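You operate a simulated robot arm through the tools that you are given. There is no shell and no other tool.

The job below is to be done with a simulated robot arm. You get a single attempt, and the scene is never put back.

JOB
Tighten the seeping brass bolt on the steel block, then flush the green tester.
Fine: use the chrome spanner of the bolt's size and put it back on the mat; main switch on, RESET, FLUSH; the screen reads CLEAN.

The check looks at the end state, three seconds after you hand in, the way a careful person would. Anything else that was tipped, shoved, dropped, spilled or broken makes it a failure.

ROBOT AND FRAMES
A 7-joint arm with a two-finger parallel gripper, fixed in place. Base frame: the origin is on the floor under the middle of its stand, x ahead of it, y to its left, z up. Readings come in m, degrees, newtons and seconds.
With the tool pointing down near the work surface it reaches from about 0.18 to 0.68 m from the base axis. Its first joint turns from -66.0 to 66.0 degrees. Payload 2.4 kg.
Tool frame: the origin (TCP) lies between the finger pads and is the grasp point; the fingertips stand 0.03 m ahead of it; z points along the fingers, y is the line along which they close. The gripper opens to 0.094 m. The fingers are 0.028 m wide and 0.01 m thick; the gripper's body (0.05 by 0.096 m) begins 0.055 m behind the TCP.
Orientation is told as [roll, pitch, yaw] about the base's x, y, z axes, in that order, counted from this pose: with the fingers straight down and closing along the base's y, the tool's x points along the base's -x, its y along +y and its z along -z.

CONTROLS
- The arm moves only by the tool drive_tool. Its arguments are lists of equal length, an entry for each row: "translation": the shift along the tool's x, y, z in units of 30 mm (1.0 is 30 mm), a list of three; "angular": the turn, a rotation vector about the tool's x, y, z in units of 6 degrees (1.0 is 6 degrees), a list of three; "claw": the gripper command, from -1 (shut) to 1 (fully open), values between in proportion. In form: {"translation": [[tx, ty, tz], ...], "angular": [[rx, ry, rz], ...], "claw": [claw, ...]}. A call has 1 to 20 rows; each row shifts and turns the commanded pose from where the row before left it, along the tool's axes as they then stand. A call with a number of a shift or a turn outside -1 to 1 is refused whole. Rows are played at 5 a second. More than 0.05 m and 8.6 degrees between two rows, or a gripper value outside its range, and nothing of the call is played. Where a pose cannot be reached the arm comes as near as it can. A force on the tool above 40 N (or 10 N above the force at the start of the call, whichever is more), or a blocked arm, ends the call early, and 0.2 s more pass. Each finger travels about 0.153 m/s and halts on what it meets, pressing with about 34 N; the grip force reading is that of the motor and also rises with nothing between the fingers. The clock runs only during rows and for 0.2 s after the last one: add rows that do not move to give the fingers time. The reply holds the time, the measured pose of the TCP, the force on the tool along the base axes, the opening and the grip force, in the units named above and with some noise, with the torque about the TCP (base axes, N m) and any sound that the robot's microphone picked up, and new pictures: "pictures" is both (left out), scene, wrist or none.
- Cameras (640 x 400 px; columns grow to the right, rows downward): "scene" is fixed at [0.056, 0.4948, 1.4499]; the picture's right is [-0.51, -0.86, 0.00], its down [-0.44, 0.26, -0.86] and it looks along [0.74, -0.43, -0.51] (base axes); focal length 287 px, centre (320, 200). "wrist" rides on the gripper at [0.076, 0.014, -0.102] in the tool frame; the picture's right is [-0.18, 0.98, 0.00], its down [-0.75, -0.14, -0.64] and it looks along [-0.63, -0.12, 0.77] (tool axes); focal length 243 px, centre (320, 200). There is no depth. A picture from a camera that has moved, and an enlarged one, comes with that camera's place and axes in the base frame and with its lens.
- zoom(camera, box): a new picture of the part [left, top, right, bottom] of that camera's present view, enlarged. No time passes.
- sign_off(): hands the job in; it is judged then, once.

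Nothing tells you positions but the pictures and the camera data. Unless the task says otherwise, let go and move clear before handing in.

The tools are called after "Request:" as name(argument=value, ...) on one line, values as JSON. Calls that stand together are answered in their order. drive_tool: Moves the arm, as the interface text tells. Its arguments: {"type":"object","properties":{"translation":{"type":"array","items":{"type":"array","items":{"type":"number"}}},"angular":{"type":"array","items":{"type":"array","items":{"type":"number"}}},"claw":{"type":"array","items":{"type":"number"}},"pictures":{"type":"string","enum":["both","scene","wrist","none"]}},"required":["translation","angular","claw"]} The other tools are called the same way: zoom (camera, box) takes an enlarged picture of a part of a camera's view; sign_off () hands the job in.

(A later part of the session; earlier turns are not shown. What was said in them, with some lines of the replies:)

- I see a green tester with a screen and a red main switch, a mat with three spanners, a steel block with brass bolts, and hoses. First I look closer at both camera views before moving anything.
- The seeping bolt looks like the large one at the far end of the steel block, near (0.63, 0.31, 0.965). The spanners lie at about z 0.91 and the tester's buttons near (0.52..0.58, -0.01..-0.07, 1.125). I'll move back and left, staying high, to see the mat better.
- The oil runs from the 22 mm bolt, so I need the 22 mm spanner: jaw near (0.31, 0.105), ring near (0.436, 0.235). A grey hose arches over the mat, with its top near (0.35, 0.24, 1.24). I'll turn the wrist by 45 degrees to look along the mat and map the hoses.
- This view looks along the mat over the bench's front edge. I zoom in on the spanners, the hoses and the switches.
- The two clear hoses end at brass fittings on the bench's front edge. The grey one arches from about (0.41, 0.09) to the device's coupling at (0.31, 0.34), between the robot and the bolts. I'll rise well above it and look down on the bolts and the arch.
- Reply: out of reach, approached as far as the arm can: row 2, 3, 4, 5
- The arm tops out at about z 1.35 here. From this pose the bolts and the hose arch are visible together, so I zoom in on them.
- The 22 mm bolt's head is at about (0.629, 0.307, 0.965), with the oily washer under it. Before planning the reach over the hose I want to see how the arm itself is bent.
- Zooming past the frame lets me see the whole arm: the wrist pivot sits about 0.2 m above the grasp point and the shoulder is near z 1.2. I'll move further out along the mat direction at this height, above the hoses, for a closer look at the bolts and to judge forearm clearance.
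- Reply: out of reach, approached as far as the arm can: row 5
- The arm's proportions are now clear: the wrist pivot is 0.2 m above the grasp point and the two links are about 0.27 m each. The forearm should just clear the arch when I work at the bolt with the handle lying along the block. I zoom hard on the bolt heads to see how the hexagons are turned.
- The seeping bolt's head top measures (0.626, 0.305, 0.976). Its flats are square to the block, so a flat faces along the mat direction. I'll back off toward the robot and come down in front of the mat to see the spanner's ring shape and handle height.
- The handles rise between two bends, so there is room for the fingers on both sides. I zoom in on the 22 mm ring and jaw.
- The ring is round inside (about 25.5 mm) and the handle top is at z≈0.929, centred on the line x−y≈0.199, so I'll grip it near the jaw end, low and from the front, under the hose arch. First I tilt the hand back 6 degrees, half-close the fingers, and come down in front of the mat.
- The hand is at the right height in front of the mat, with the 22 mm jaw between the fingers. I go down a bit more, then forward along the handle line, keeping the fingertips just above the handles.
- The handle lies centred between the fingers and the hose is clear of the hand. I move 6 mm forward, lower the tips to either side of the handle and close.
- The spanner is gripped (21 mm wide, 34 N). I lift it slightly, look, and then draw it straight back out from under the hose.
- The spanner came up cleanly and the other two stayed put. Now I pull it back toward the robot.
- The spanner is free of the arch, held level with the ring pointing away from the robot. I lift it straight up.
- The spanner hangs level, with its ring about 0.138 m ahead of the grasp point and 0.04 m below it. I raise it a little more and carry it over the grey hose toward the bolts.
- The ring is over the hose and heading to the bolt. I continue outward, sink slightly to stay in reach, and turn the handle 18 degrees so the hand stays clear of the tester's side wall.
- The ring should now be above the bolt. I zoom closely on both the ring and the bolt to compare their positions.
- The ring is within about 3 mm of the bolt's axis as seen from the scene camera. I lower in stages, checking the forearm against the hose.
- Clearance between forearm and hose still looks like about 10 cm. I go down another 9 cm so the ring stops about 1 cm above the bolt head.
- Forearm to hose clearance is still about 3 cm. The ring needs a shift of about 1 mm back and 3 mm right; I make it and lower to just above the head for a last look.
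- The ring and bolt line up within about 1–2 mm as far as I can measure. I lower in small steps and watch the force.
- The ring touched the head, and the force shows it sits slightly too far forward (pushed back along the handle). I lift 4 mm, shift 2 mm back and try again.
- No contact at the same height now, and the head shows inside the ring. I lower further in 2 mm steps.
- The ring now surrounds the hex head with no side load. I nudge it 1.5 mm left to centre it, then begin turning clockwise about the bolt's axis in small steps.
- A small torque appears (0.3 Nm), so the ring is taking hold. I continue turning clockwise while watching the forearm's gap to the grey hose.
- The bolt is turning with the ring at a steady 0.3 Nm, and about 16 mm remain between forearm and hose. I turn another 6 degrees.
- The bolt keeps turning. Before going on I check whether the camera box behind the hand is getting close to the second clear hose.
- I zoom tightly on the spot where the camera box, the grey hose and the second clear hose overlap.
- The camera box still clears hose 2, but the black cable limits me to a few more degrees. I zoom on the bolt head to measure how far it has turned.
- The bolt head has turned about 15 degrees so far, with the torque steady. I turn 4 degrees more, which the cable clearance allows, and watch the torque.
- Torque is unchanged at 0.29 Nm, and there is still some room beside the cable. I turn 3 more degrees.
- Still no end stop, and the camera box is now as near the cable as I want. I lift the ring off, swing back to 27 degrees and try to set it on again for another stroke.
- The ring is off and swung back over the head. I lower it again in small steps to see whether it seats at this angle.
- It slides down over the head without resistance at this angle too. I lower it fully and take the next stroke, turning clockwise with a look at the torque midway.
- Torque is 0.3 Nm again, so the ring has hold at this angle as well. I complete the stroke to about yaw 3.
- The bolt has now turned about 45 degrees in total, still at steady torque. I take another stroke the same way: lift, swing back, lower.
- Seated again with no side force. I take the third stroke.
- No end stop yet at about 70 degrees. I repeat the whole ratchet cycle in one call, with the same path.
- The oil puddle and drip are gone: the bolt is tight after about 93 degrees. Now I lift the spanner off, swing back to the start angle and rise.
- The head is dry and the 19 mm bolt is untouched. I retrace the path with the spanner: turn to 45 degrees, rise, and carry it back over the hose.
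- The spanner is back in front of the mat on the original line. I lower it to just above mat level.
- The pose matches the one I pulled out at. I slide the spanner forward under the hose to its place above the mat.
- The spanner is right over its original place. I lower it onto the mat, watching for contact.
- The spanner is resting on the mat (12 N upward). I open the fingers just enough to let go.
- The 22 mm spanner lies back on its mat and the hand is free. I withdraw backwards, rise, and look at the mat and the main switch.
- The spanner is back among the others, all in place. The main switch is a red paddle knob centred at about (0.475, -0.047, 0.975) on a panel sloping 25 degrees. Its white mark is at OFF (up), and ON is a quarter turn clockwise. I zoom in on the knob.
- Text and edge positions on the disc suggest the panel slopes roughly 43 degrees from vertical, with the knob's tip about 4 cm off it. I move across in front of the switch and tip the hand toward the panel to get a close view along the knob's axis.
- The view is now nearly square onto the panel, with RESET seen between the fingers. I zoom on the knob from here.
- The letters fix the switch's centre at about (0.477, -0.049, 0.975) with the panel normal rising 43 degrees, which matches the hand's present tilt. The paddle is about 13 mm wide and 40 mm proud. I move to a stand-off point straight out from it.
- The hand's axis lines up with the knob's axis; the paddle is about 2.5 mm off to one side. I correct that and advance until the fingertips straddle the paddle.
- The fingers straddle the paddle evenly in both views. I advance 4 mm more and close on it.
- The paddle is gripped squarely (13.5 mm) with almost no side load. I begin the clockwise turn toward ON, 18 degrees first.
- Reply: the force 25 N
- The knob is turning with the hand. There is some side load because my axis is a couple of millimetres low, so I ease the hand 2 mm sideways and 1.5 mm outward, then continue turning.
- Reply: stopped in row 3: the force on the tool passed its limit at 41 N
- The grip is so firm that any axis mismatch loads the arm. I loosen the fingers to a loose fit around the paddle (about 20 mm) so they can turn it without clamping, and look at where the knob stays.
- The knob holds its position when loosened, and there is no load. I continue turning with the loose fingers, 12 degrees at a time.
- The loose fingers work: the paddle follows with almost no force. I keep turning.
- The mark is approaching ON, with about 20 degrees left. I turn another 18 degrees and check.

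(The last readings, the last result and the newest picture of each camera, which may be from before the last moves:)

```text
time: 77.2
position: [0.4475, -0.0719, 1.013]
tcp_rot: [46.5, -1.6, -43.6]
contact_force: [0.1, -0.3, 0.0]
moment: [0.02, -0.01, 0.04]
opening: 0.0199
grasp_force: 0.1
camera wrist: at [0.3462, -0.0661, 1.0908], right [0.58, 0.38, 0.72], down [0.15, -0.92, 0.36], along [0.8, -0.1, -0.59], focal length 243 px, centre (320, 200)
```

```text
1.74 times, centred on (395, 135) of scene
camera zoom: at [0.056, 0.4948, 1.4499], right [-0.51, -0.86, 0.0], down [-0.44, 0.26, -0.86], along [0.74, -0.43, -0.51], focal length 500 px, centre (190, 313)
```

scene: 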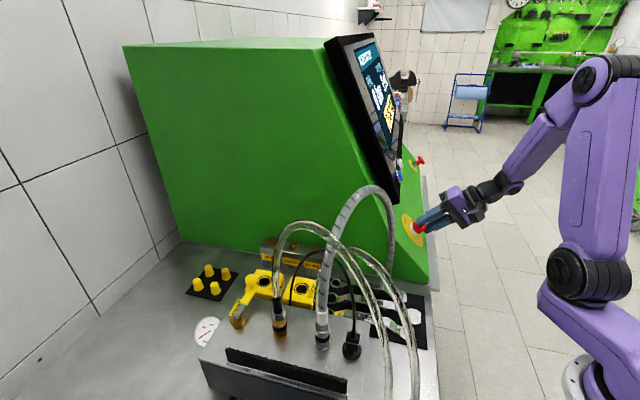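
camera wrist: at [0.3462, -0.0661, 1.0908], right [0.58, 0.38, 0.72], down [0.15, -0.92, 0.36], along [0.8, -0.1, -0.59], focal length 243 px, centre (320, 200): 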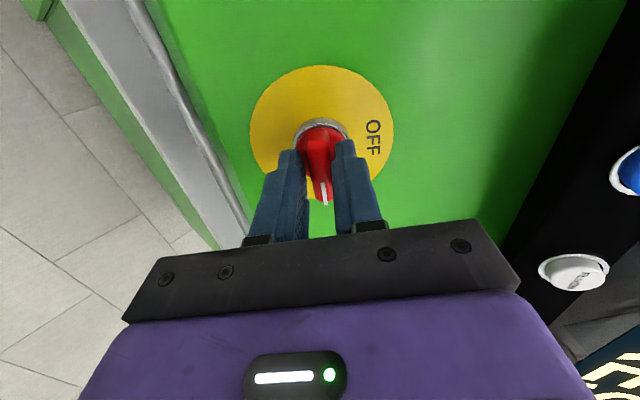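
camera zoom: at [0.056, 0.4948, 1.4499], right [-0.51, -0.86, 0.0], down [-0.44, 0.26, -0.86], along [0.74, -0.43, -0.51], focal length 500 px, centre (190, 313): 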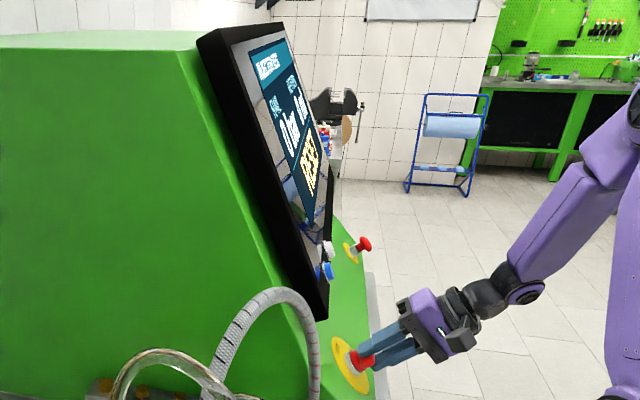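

The knob snapped to ON and the screen lit up, now asking for RESET. I open the fingers and back straight off the knob.

Request:
drive_tool(translation=[[0, 0, 0], [0, 0, 0], [0, 0, -0.5], [0, 0, -1], [0, 0, -1], [0, 0, -0.5], [0, 0, 0]], angular=[[0, 0, 0], [0, 0, 0], [0, 0, 0], [0, 0, 0], [0, 0, 0], [0, 0, 0], [0, 0, 0]], claw=[-0.3, 0, 0, 0, 0, 0, 0], pictures="both")

Request:
zoom(camera="wrist", box=[200, 60, 440, 230])

Request:
zoom(camera="scene", box=[360, 40, 430, 130])

Request:
zoom(camera="scene", box=[385, 140, 465, 250])

```text
time: 78.8
position: [0.3986, -0.119, 1.0747]
tcp_rot: [46.5, -1.7, -43.5]
contact_force: [0.3, 0.3, 0.5]
moment: [0.02, -0.05, -0.01]
opening: 0.0469
grasp_force: 0.1
camera wrist: at [0.2983, -0.1128, 1.1521], right [0.58, 0.38, 0.72], down [0.15, -0.92, 0.36], along [0.8, -0.1, -0.59], focal length 243 px, centre (320, 200)
```

scene: 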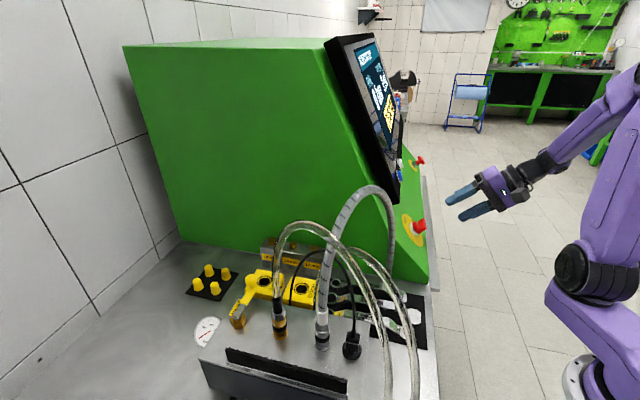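
wrist: 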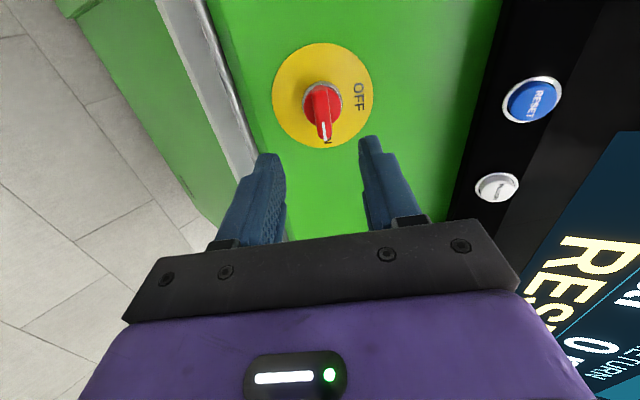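

```text
2.35 times, centred on (320, 145) of wrist
camera zoom: at [0.2983, -0.1128, 1.1521], right [0.58, 0.38, 0.72], down [0.15, -0.92, 0.36], along [0.8, -0.1, -0.59], focal length 571 px, centre (320, 329)
```

zoom: 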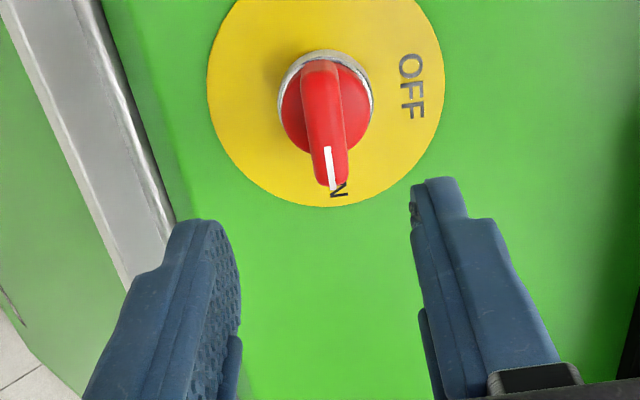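

```text
4.44 times, centred on (395, 85) of scene
camera zoom: at [0.056, 0.4948, 1.4499], right [-0.51, -0.86, 0.0], down [-0.44, 0.26, -0.86], along [0.74, -0.43, -0.51], focal length 1277 px, centre (-13, 711)
```

zoom: 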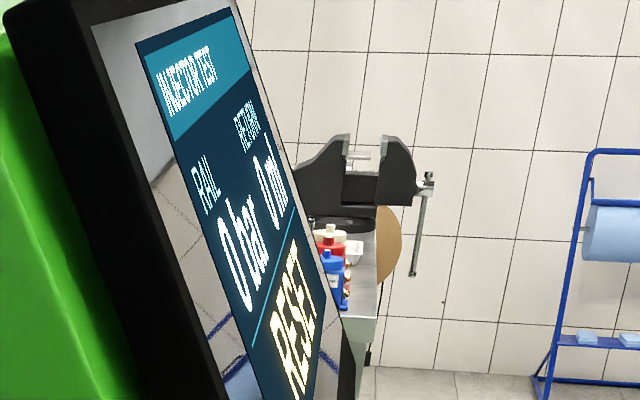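

```text
3.64 times, centred on (425, 195) of scene
camera zoom: at [0.056, 0.4948, 1.4499], right [-0.51, -0.86, 0.0], down [-0.44, 0.26, -0.86], along [0.74, -0.43, -0.51], focal length 1045 px, centre (-62, 218)
```

zoom: 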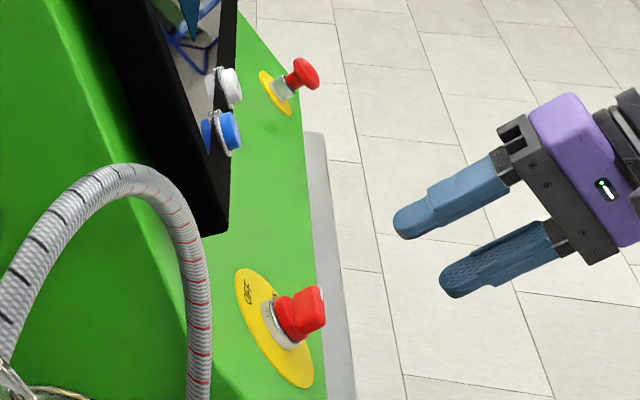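

The switch points at ON and the screen reads "INJECTOR TEST, RAIL 0 bar, RETURN 0 ml, RESET". I turn the hand back, close the fingers into a pusher, and tip it to face the button strip.

Request:
drive_tool(translation=[[0, 0, 0], [0, 0, 0], [0, 0, 0], [0, 0, 0], [0, 0, 0], [0, 0, 0], [0, 0, 0], [0, 0, 0], [0, 0, 0], [0, 0, 0], [0, 0, 0], [0, 0, 0], [0, 0, 0], [0, 0, 0], [0, 0, 0], [0, 0, 0], [0, 0, 0], [0, 0, 0], [0, 0, 0]], angular=[[0, 0, -1], [0, 0, -1], [0, 0, -1], [0, 0, -1], [0, 0, -1], [0, 0, -1], [0, 0, -1], [0, 0, -1], [0, 0, -1], [0, 0, -1], [0, 0, -1], [0, 0, -1], [0, 0, -1], [0, 0, -1], [0, 0, -0.6], [0, -1, 0], [0, -1, 0], [0, -0.5, 0], [0, 0, 0]], claw=[0, 0, 0, 0, -0.3, -0.6, -1, -1, -1, -1, -1, -1, -1, -1, -1, -1, -1, -1, -1], pictures="both")

Request:
zoom(camera="wrist", box=[200, 60, 440, 230])

Request:
zoom(camera="scene", box=[385, 130, 495, 240])

```text
time: 82.8
position: [0.4008, -0.1185, 1.0741]
tcp_rot: [0.2, -61.7, 44.6]
contact_force: [0.1, 1.1, 0.5]
moment: [0.0, 0.01, 0.01]
opening: 0.0002
grasp_force: 32.3
camera wrist: at [0.3013, -0.1982, 1.0556], right [-0.63, 0.76, 0.16], down [-0.05, -0.25, 0.97], along [0.78, 0.6, 0.19], focal length 243 px, centre (320, 200)
```

scene: 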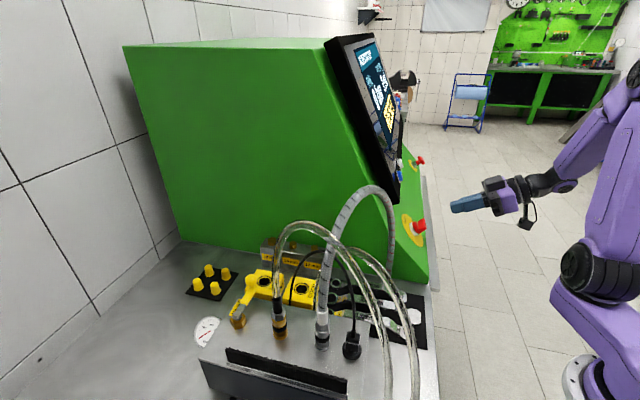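
wrist: 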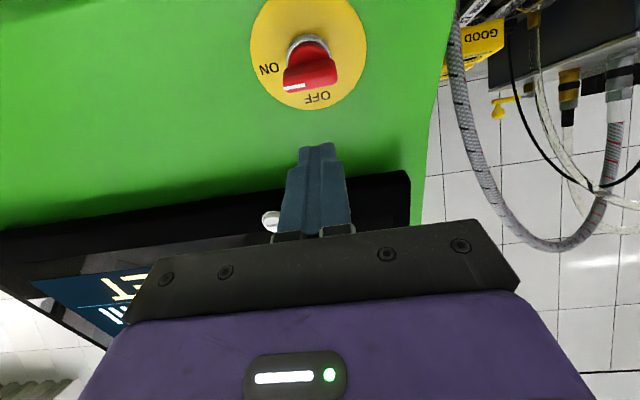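

```text
2.35 times, centred on (320, 145) of wrist
camera zoom: at [0.3013, -0.1982, 1.0556], right [-0.63, 0.76, 0.16], down [-0.05, -0.25, 0.97], along [0.78, 0.6, 0.19], focal length 571 px, centre (320, 329)
```

zoom: 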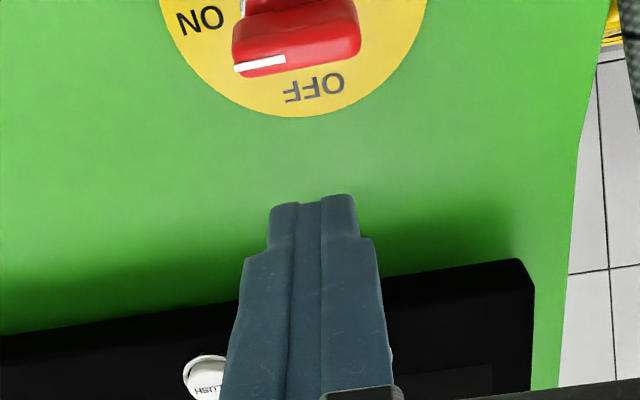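

```text
3.64 times, centred on (440, 185) of scene
camera zoom: at [0.056, 0.4948, 1.4499], right [-0.51, -0.86, 0.0], down [-0.44, 0.26, -0.86], along [0.74, -0.43, -0.51], focal length 1045 px, centre (-116, 254)
```

zoom: 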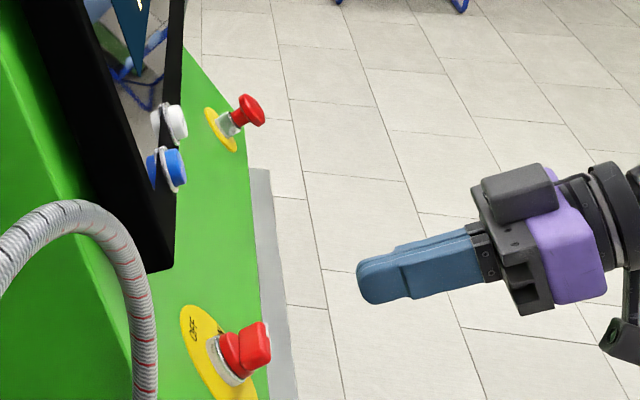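

RESET's face measures about (0.5145, -0.007, 1.132) and FLUSH about (0.572, -0.062, 1.132). I move the closed fingertips to a stand-off point in front of RESET.

Request:
drive_tool(translation=[[-0.8406, -0.01, 0.254], [-0.8406, -0.01, 0.254], [-0.8406, -0.01, 0.254], [-0.8406, -0.01, 0.254], [-0.8406, -0.01, 0.254], [0, 0, 0]], angular=[[0, 0, 0], [0, 0, 0], [0, 0, 0], [0, 0, 0], [0, 0, 0], [0, 0, 0]], claw=[-1, -1, -1, -1, -1, -1], pictures="both")

Request:
zoom(camera="wrist", box=[200, 60, 440, 230])

Request:
zoom(camera="scene", box=[385, 130, 465, 200])

```text
time: 84.2
position: [0.4674, -0.055, 1.1664]
tcp_rot: [0.1, -61.7, 44.6]
contact_force: [-0.7, 0.3, -0.4]
moment: [0.01, 0.04, -0.01]
opening: 0.0002
grasp_force: 33.3
camera wrist: at [0.3684, -0.134, 1.1489], right [-0.63, 0.76, 0.16], down [-0.05, -0.25, 0.97], along [0.78, 0.6, 0.19], focal length 243 px, centre (320, 200)
```

scene: 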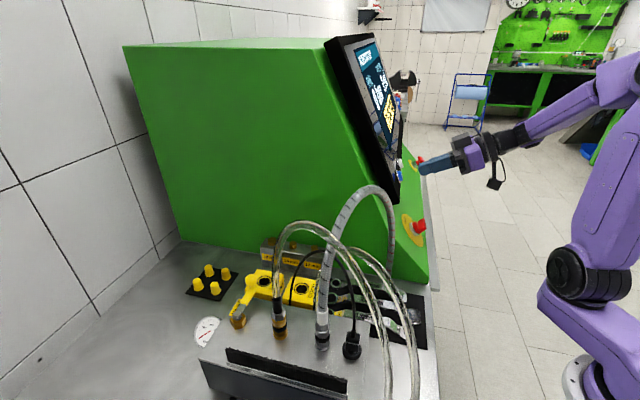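
wrist: 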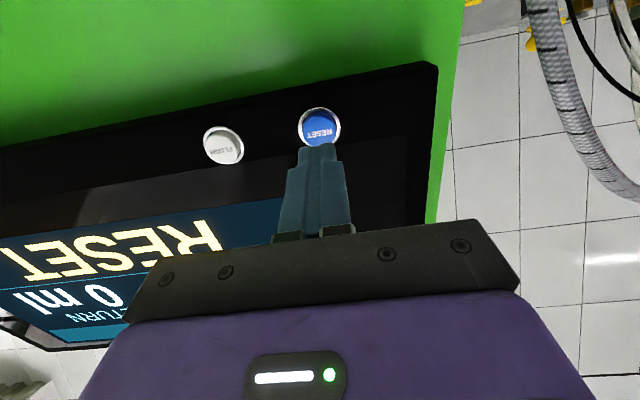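

```text
2.35 times, centred on (320, 145) of wrist
camera zoom: at [0.3684, -0.134, 1.1489], right [-0.63, 0.76, 0.16], down [-0.05, -0.25, 0.97], along [0.78, 0.6, 0.19], focal length 571 px, centre (320, 329)
```

zoom: 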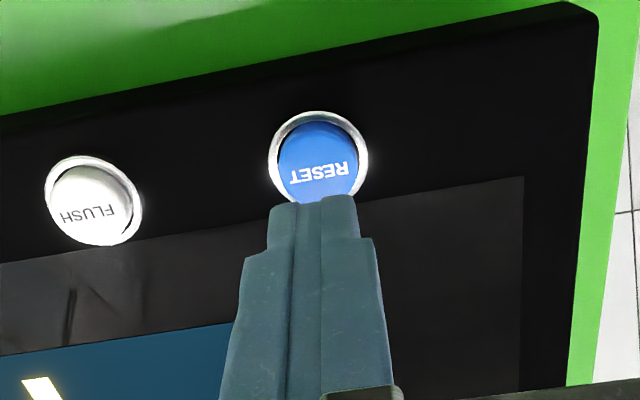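

```text
5.71 times, centred on (425, 165) of scene
camera zoom: at [0.056, 0.4948, 1.4499], right [-0.51, -0.86, 0.0], down [-0.44, 0.26, -0.86], along [0.74, -0.43, -0.51], focal length 1642 px, centre (-280, 400)
```

zoom: 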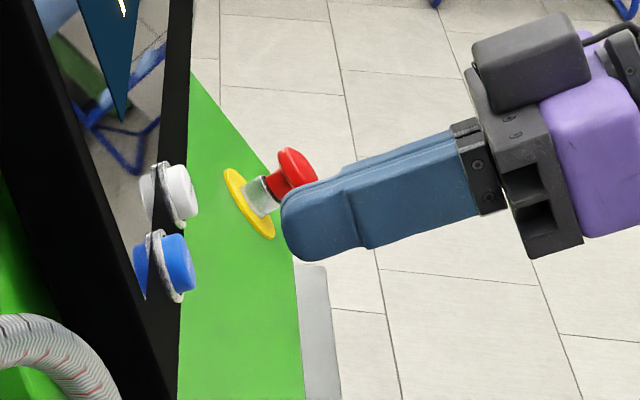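

The pusher is centred on RESET in the hand camera. I advance 39 mm and then press in small steps, watching the force and the screen.

Request:
drive_tool(translation=[[0, 0, 0.5], [0, 0, 0.5], [0, 0, 0.3], [0, 0, 0.1], [0, 0, 0.1], [0, 0, 0]], angular=[[0, 0, 0], [0, 0, 0], [0, 0, 0], [0, 0, 0], [0, 0, 0], [0, 0, 0]], claw=[-1, -1, -1, -1, -1, -1], pictures="both")

Request:
zoom(camera="scene", box=[385, 130, 445, 190])

Request:
zoom(camera="scene", box=[360, 40, 430, 130])

```text
time: 85.6
position: [0.4934, -0.0271, 1.1461]
tcp_rot: [0.0, -61.8, 44.6]
contact_force: [-0.6, -2.1, 1.3]
moment: [0.06, -0.04, -0.03]
opening: 0.0002
grasp_force: 33.1
heard: click
camera wrist: at [0.3969, -0.1069, 1.1273], right [-0.63, 0.76, 0.16], down [-0.05, -0.25, 0.97], along [0.78, 0.6, 0.19], focal length 243 px, centre (320, 200)
```

scene: 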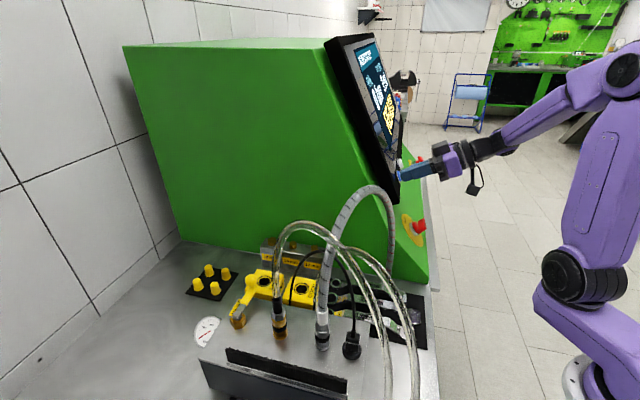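
wrist: 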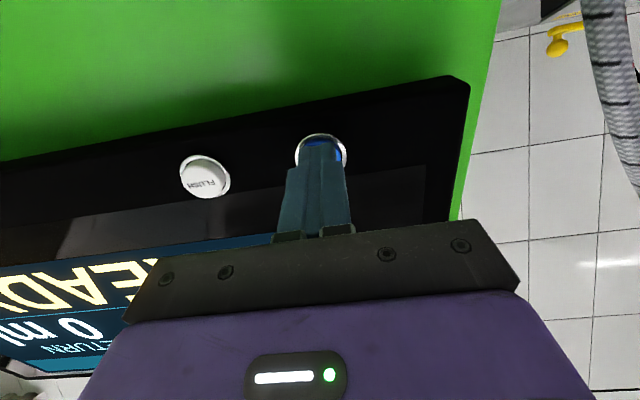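

```text
6.67 times, centred on (415, 160) of scene
camera zoom: at [0.0559, 0.4947, 1.4499], right [-0.51, -0.86, 0.0], down [-0.44, 0.26, -0.86], along [0.74, -0.43, -0.51], focal length 1915 px, centre (-313, 467)
```

zoom: 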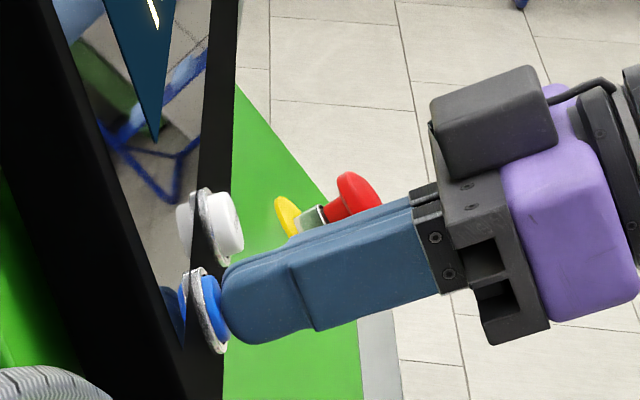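

```text
4.44 times, centred on (395, 85) of scene
camera zoom: at [0.0559, 0.4947, 1.4499], right [-0.51, -0.86, 0.0], down [-0.44, 0.26, -0.86], along [0.74, -0.43, -0.51], focal length 1277 px, centre (-13, 711)
```

zoom: 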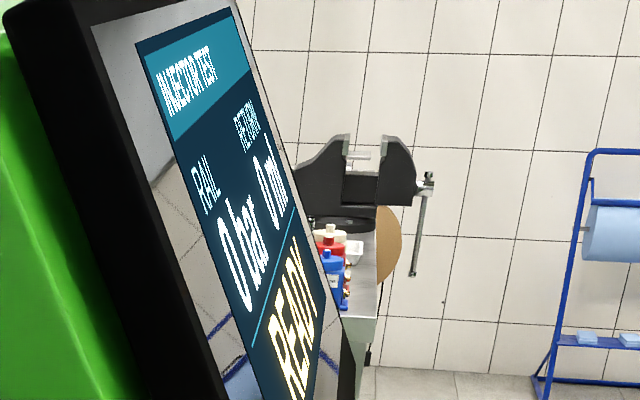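

RESET clicked and the screen reads READY. I back off and move across to FLUSH.

Request:
drive_tool(translation=[[0, 0, -0.5], [0, 0, -1], [0, -0.885, 0], [0, -0.885, 0], [0, -0.885, 0], [0, 0, 0]], angular=[[0, 0, 0], [0, 0, 0], [0, 0, 0], [0, 0, 0], [0, 0, 0], [0, 0, 0]], claw=[-1, -1, -1, -1, -1, -1], pictures="both")

Request:
zoom(camera="wrist", box=[200, 60, 440, 230])

Request:
zoom(camera="scene", box=[360, 40, 430, 130])

```text
time: 87.0
position: [0.524, -0.1118, 1.1666]
tcp_rot: [0.1, -61.9, 44.7]
contact_force: [-0.7, -0.2, -0.1]
moment: [0.03, 0.01, 0.0]
opening: 0.0
grasp_force: 33.1
camera wrist: at [0.4249, -0.1911, 1.1483], right [-0.63, 0.76, 0.16], down [-0.05, -0.25, 0.97], along [0.78, 0.6, 0.19], focal length 243 px, centre (320, 200)
```

scene: 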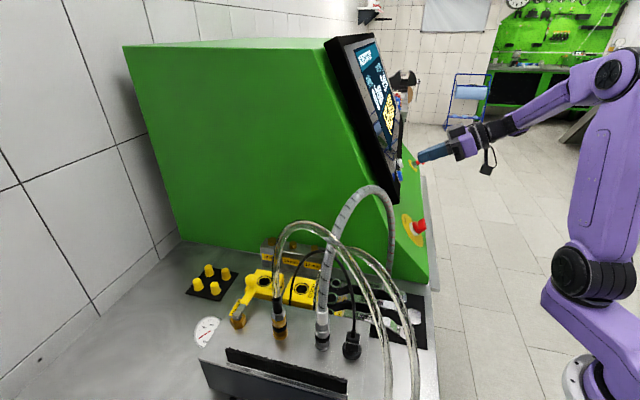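
wrist: 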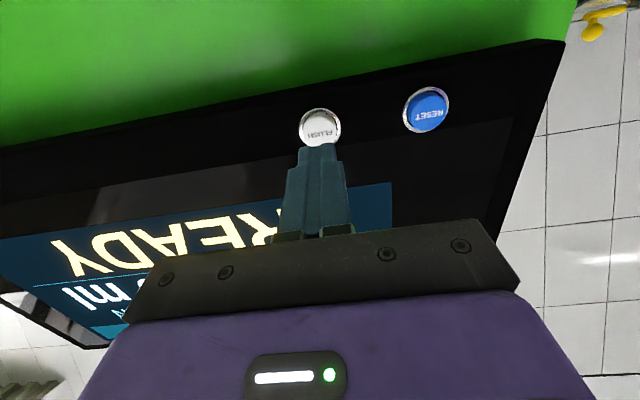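

```text
2.35 times, centred on (320, 145) of wrist
camera zoom: at [0.4249, -0.1911, 1.1483], right [-0.63, 0.76, 0.16], down [-0.05, -0.25, 0.97], along [0.78, 0.6, 0.19], focal length 571 px, centre (320, 329)
```

zoom: 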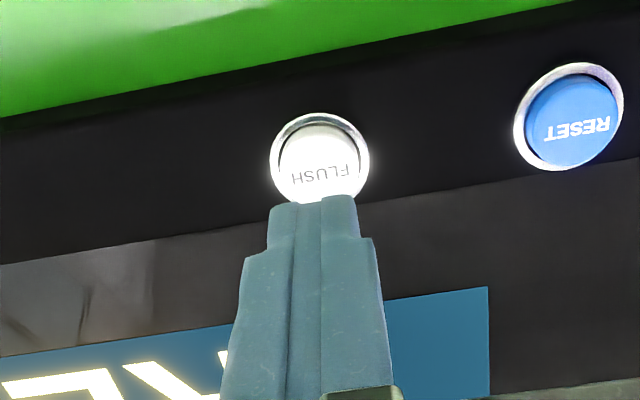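

```text
4.44 times, centred on (395, 85) of scene
camera zoom: at [0.056, 0.4947, 1.4499], right [-0.51, -0.86, 0.0], down [-0.44, 0.26, -0.86], along [0.74, -0.43, -0.51], focal length 1277 px, centre (-13, 711)
```

zoom: 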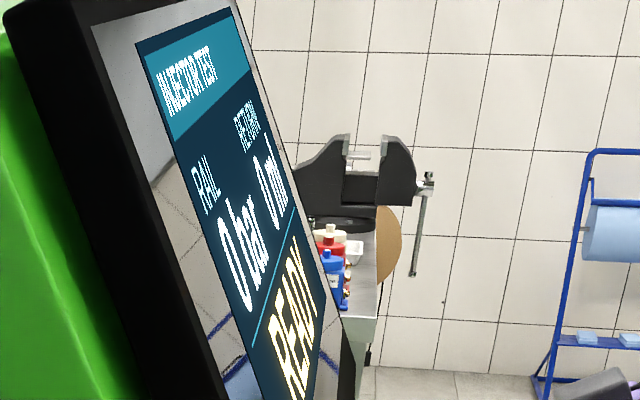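

FLUSH is centred ahead of the fingertips. I press it the same way.

Request:
drive_tool(translation=[[0, 0, 0.5], [0, 0, 0.5], [0, 0, 0.3], [0, 0, 0.1], [0, 0, 0.1], [0, 0, 0]], angular=[[0, 0, 0], [0, 0, 0], [0, 0, 0], [0, 0, 0], [0, 0, 0], [0, 0, 0]], claw=[-1, -1, -1, -1, -1, -1], pictures="both")

Request:
zoom(camera="scene", box=[360, 40, 430, 130])

Request:
zoom(camera="scene", box=[385, 130, 445, 190])

```text
time: 88.4
position: [0.5522, -0.0827, 1.1458]
tcp_rot: [0.0, -61.7, 44.7]
contact_force: [-2.1, -0.9, 1.1]
moment: [0.02, 0.0, 0.01]
opening: 0.0001
grasp_force: 33.3
heard: click
camera wrist: at [0.4533, -0.1628, 1.1268], right [-0.63, 0.76, 0.16], down [-0.05, -0.25, 0.97], along [0.77, 0.6, 0.19], focal length 243 px, centre (320, 200)
```

scene: 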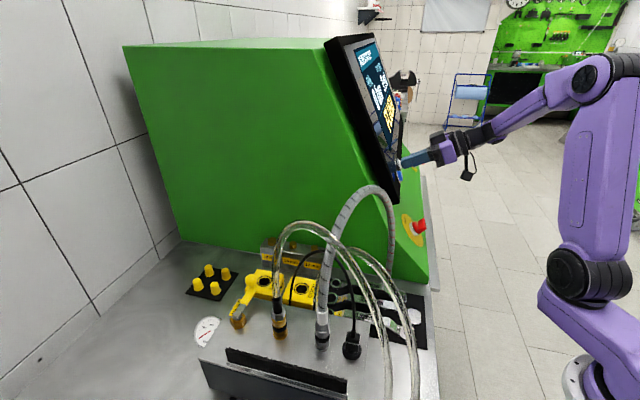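
wrist: 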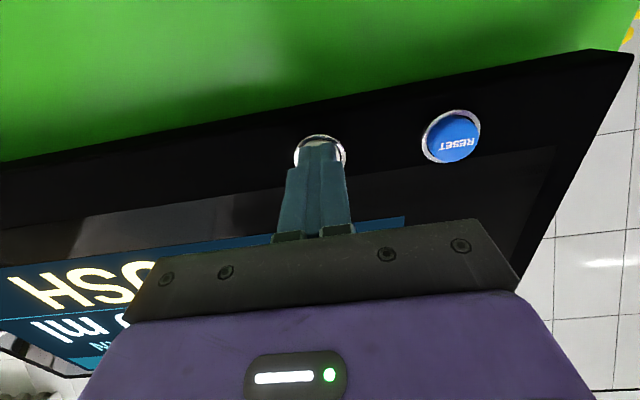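

```text
4.44 times, centred on (395, 85) of scene
camera zoom: at [0.0559, 0.4947, 1.4499], right [-0.51, -0.86, 0.0], down [-0.44, 0.26, -0.86], along [0.74, -0.43, -0.51], focal length 1277 px, centre (-13, 711)
```

zoom: 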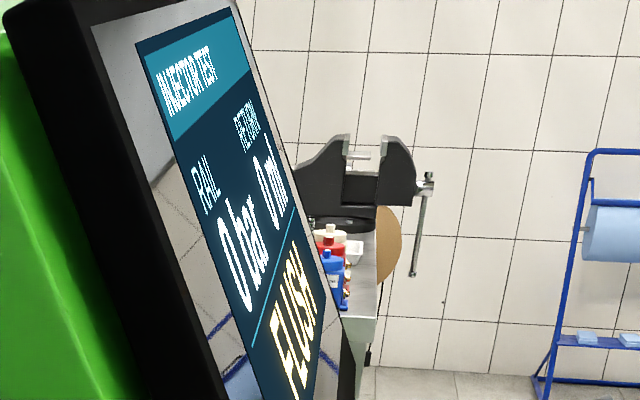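

```text
6.67 times, centred on (415, 160) of scene
camera zoom: at [0.0559, 0.4947, 1.4499], right [-0.51, -0.86, 0.0], down [-0.44, 0.26, -0.86], along [0.74, -0.43, -0.51], focal length 1915 px, centre (-313, 467)
```

zoom: 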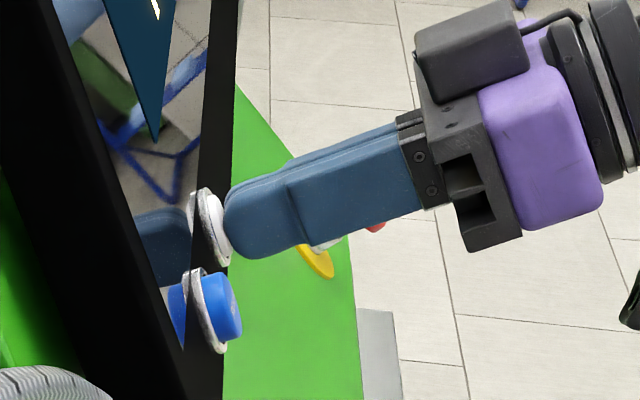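

It clicked and the screen shows FLUSH running. I hold still for a moment and watch the screen.

Request:
drive_tool(translation=[[0, 0, 0], [0, 0, 0], [0, 0, 0], [0, 0, 0], [0, 0, 0], [0, 0, 0], [0, 0, 0], [0, 0, 0], [0, 0, 0], [0, 0, 0]], angular=[[0, 0, 0], [0, 0, 0], [0, 0, 0], [0, 0, 0], [0, 0, 0], [0, 0, 0], [0, 0, 0], [0, 0, 0], [0, 0, 0], [0, 0, 0]], claw=[-1, -1, -1, -1, -1, -1, -1, -1, -1, -1], pictures="both")

Request:
zoom(camera="scene", box=[360, 40, 430, 130])

Request:
zoom(camera="scene", box=[180, 170, 440, 400])

```text
time: 90.6
position: [0.5515, -0.083, 1.1462]
tcp_rot: [0.2, -61.7, 44.7]
contact_force: [-1.9, -2.1, 1.2]
moment: [0.03, -0.08, 0.01]
opening: 0.0001
grasp_force: 32.5
camera wrist: at [0.4533, -0.1629, 1.1268], right [-0.63, 0.76, 0.16], down [-0.05, -0.25, 0.97], along [0.78, 0.6, 0.19], focal length 243 px, centre (320, 200)
```

scene: 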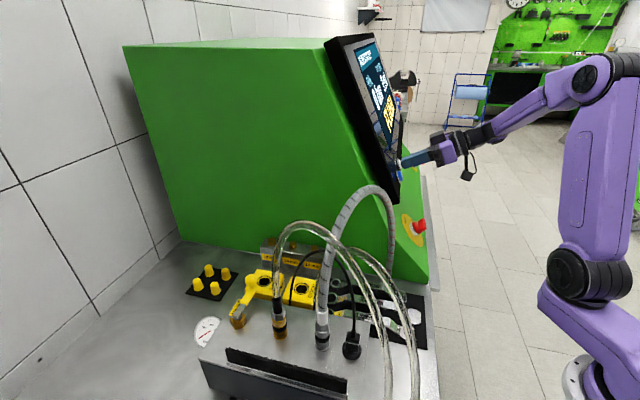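
wrist: 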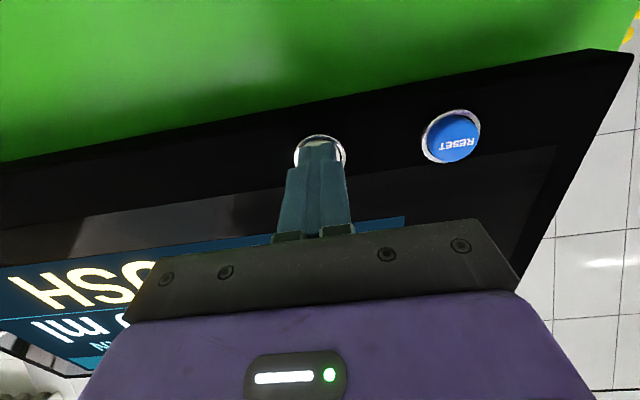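

```text
4.44 times, centred on (395, 85) of scene
camera zoom: at [0.0559, 0.4947, 1.4499], right [-0.51, -0.86, 0.0], down [-0.44, 0.26, -0.86], along [0.74, -0.43, -0.51], focal length 1277 px, centre (-13, 711)
```

zoom: 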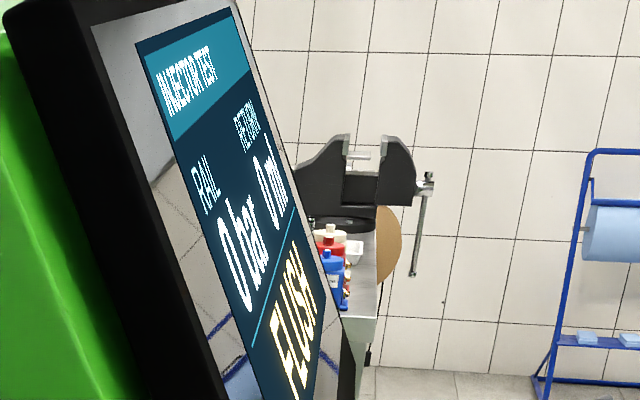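

```text
1.74 times, centred on (310, 285) of scene
camera zoom: at [0.0559, 0.4947, 1.4499], right [-0.51, -0.86, 0.0], down [-0.44, 0.26, -0.86], along [0.74, -0.43, -0.51], focal length 500 px, centre (337, 52)
```

zoom: 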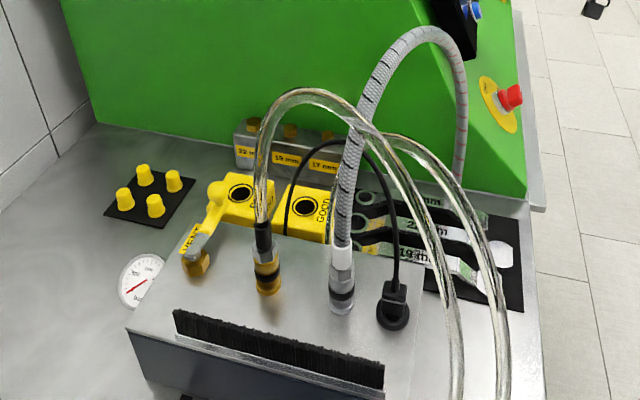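

Still flushing after about 2 seconds. I hold a little longer.

Request:
drive_tool(translation=[[0, 0, 0], [0, 0, 0], [0, 0, 0], [0, 0, 0], [0, 0, 0], [0, 0, 0], [0, 0, 0], [0, 0, 0], [0, 0, 0], [0, 0, 0], [0, 0, 0], [0, 0, 0], [0, 0, 0], [0, 0, 0], [0, 0, 0]], angular=[[0, 0, 0], [0, 0, 0], [0, 0, 0], [0, 0, 0], [0, 0, 0], [0, 0, 0], [0, 0, 0], [0, 0, 0], [0, 0, 0], [0, 0, 0], [0, 0, 0], [0, 0, 0], [0, 0, 0], [0, 0, 0], [0, 0, 0]], claw=[-1, -1, -1, -1, -1, -1, -1, -1, -1, -1, -1, -1, -1, -1, -1], pictures="scene")

Request:
zoom(camera="scene", box=[360, 40, 430, 130])

```text
time: 93.8
position: [0.5518, -0.0832, 1.1452]
tcp_rot: [0.2, -61.7, 44.8]
contact_force: [-2.0, -1.3, 1.4]
moment: [0.06, -0.01, 0.02]
opening: 0.0
grasp_force: 33.0
```

scene: 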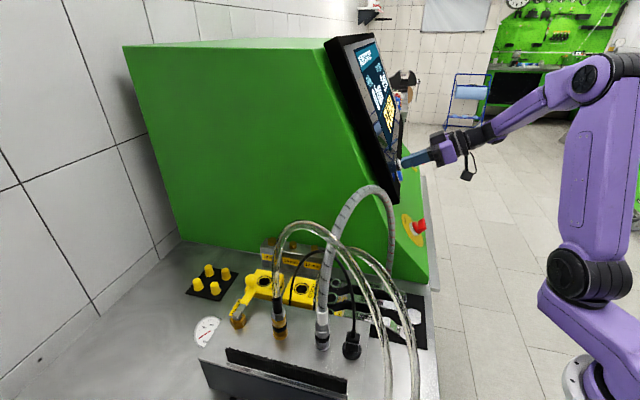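

```text
4.44 times, centred on (395, 85) of scene
camera zoom: at [0.0559, 0.4947, 1.4499], right [-0.51, -0.86, 0.0], down [-0.44, 0.26, -0.86], along [0.74, -0.43, -0.51], focal length 1277 px, centre (-13, 711)
```

zoom: 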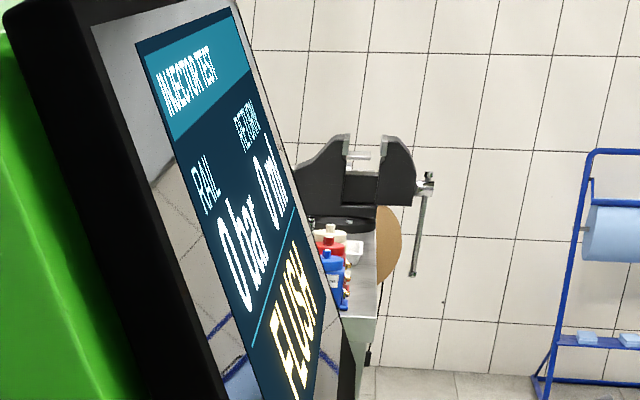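

It still reads FLUSH, so holding makes no difference. I release the button, back off, and wait.

Request:
drive_tool(translation=[[0, 0, -0.5], [0, 0, -1], [0, 0, -0.5], [0, 0, 0], [0, 0, 0], [0, 0, 0], [0, 0, 0], [0, 0, 0], [0, 0, 0], [0, 0, 0]], angular=[[0, 0, 0], [0, 0, 0], [0, 0, 0], [0, 0, 0], [0, 0, 0], [0, 0, 0], [0, 0, 0], [0, 0, 0], [0, 0, 0], [0, 0, 0]], claw=[-1, -1, -1, -1, -1, -1, -1, -1, -1, -1], pictures="both")

Request:
zoom(camera="scene", box=[360, 40, 430, 130])

```text
time: 96.0
position: [0.5131, -0.1215, 1.1743]
tcp_rot: [0.1, -61.7, 44.7]
contact_force: [-0.3, 0.2, 0.5]
moment: [0.03, -0.01, 0.0]
opening: 0.0001
grasp_force: 32.8
camera wrist: at [0.4146, -0.2007, 1.1549], right [-0.63, 0.76, 0.16], down [-0.05, -0.25, 0.97], along [0.78, 0.6, 0.19], focal length 243 px, centre (320, 200)
```

scene: 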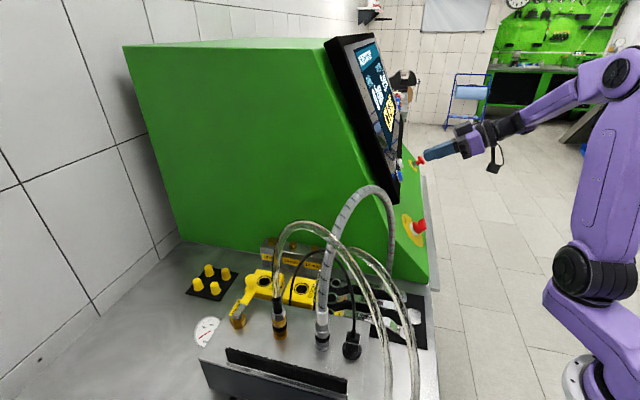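
wrist: 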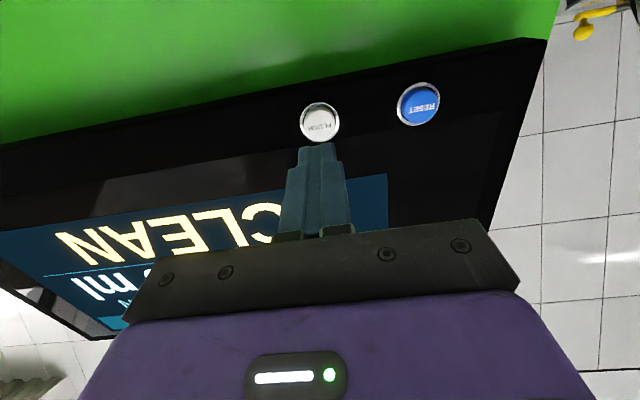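

```text
4.44 times, centred on (395, 85) of scene
camera zoom: at [0.056, 0.4948, 1.4499], right [-0.51, -0.86, 0.0], down [-0.44, 0.26, -0.86], along [0.74, -0.43, -0.51], focal length 1277 px, centre (-13, 711)
```

zoom: 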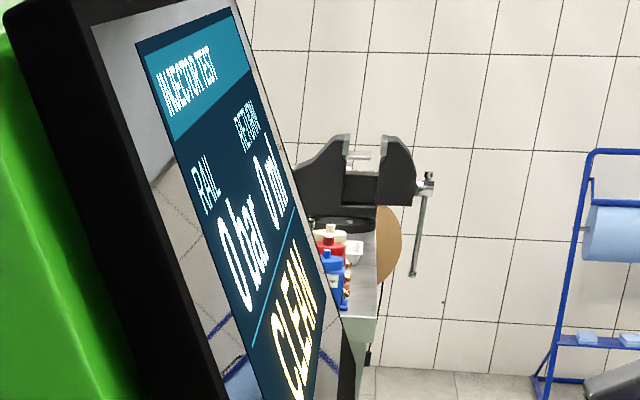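

The screen reads CLEAN. I move the hand well clear and check the bolt, the spanners and everything else once more.

Request:
drive_tool(translation=[[0, 0, -1], [0, 0, -1], [0, 0, -1], [0, 0, -0.5], [0, 0, 0], [0, 0, 0]], angular=[[0, 0, 0], [0, 0, 0], [0, 0, 0], [0, 0, 0], [0, 0, 0], [0, 0, 0]], claw=[-1, -1, -0.5, 0, 0, 0], pictures="both")

Request:
zoom(camera="scene", box=[250, 225, 310, 270])

Request:
zoom(camera="scene", box=[310, 230, 450, 360])

Request:
zoom(camera="scene", box=[350, 30, 440, 250])

```text
time: 97.4
position: [0.448, -0.1861, 1.2239]
tcp_rot: [0.1, -61.6, 44.8]
contact_force: [0.8, -0.2, -0.2]
moment: [-0.01, 0.02, 0.01]
opening: 0.047
grasp_force: 0.1
camera wrist: at [0.35, -0.2658, 1.2055], right [-0.63, 0.76, 0.16], down [-0.05, -0.25, 0.97], along [0.78, 0.6, 0.19], focal length 243 px, centre (320, 200)
```

scene: 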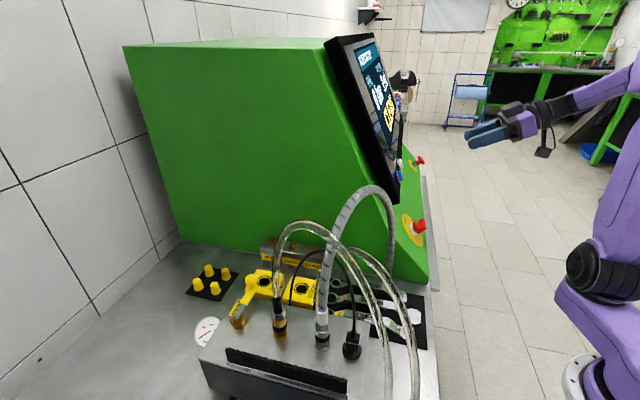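
wrist: 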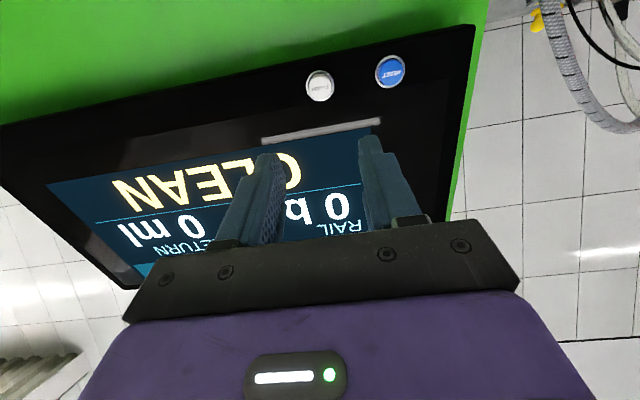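

```text
8.89 times, centred on (280, 248) of scene
camera zoom: at [0.056, 0.4948, 1.4499], right [-0.51, -0.86, 0.0], down [-0.44, 0.26, -0.86], along [0.74, -0.43, -0.51], focal length 2554 px, centre (676, -222)
```

zoom: 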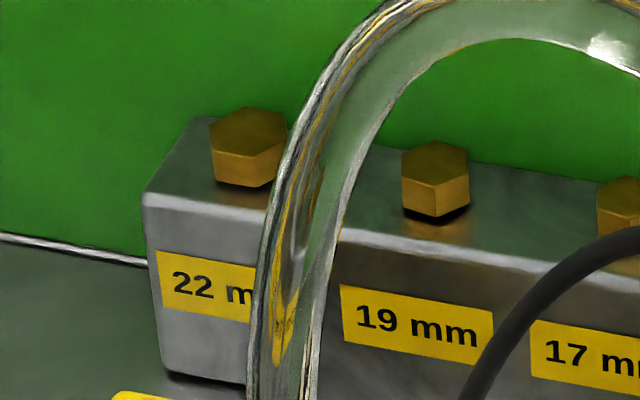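

```text
3.08 times, centred on (380, 295) of scene
camera zoom: at [0.056, 0.4948, 1.4499], right [-0.51, -0.86, 0.0], down [-0.44, 0.26, -0.86], along [0.74, -0.43, -0.51], focal length 884 px, centre (135, -92)
```

zoom: 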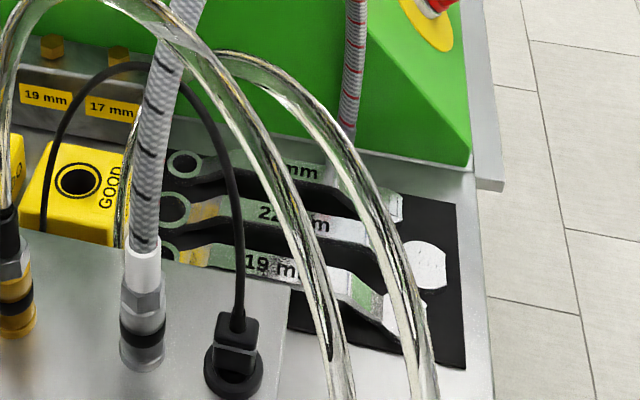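

```text
1.82 times, centred on (395, 140) of scene
camera zoom: at [0.056, 0.4948, 1.4499], right [-0.51, -0.86, 0.0], down [-0.44, 0.26, -0.86], along [0.74, -0.43, -0.51], focal length 522 px, centre (184, 309)
```

zoom: 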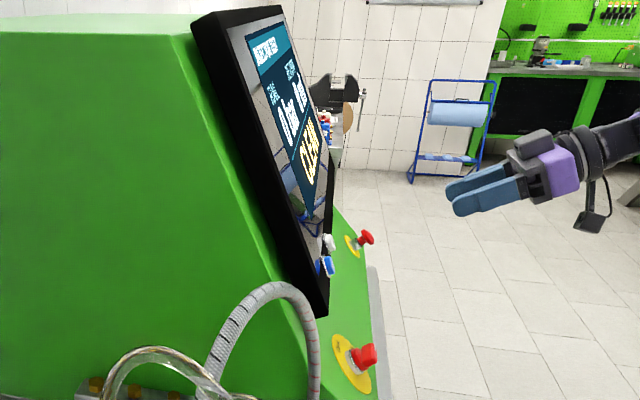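

The 22 mm bolt is dry and tight, and its spanner is back on the mat between the other two. The main switch is ON and the screen reads CLEAN. Nothing else has moved and the hand is empty and clear, so I hand the job in.

Request:
sign_off()

```text
The job is handed in.
```

The job is handed in. The seeping bolt is tight, the tester is flushed, and the screen reads CLEAN.

- **Bolt:** The seeping one was the 22 mm. I turned it about 93 degrees clockwise with the 22 mm chrome spanner, in four strokes. The oil puddle and drip disappeared.
- **Spanner:** It is back on the mat in its original place. The 17 mm and 19 mm spanners were not moved.
- **Tester:** I turned the main switch to ON, pressed RESET (screen showed READY), then pressed FLUSH. The flush ran for several seconds before showing CLEAN.
- **Surroundings:** In the last pictures the gauges, hoses, cable and emergency stop looked undisturbed. The forearm and camera box passed within about 1 cm of the hoses and cable, with no contact that I could see or feel.
- **Force stop:** While I was turning the main switch, one move stopped at 41 N because I was gripping the knob too tightly. I loosened the fingers and finished the turn with almost no load.

The hand is empty and clear of the bench.
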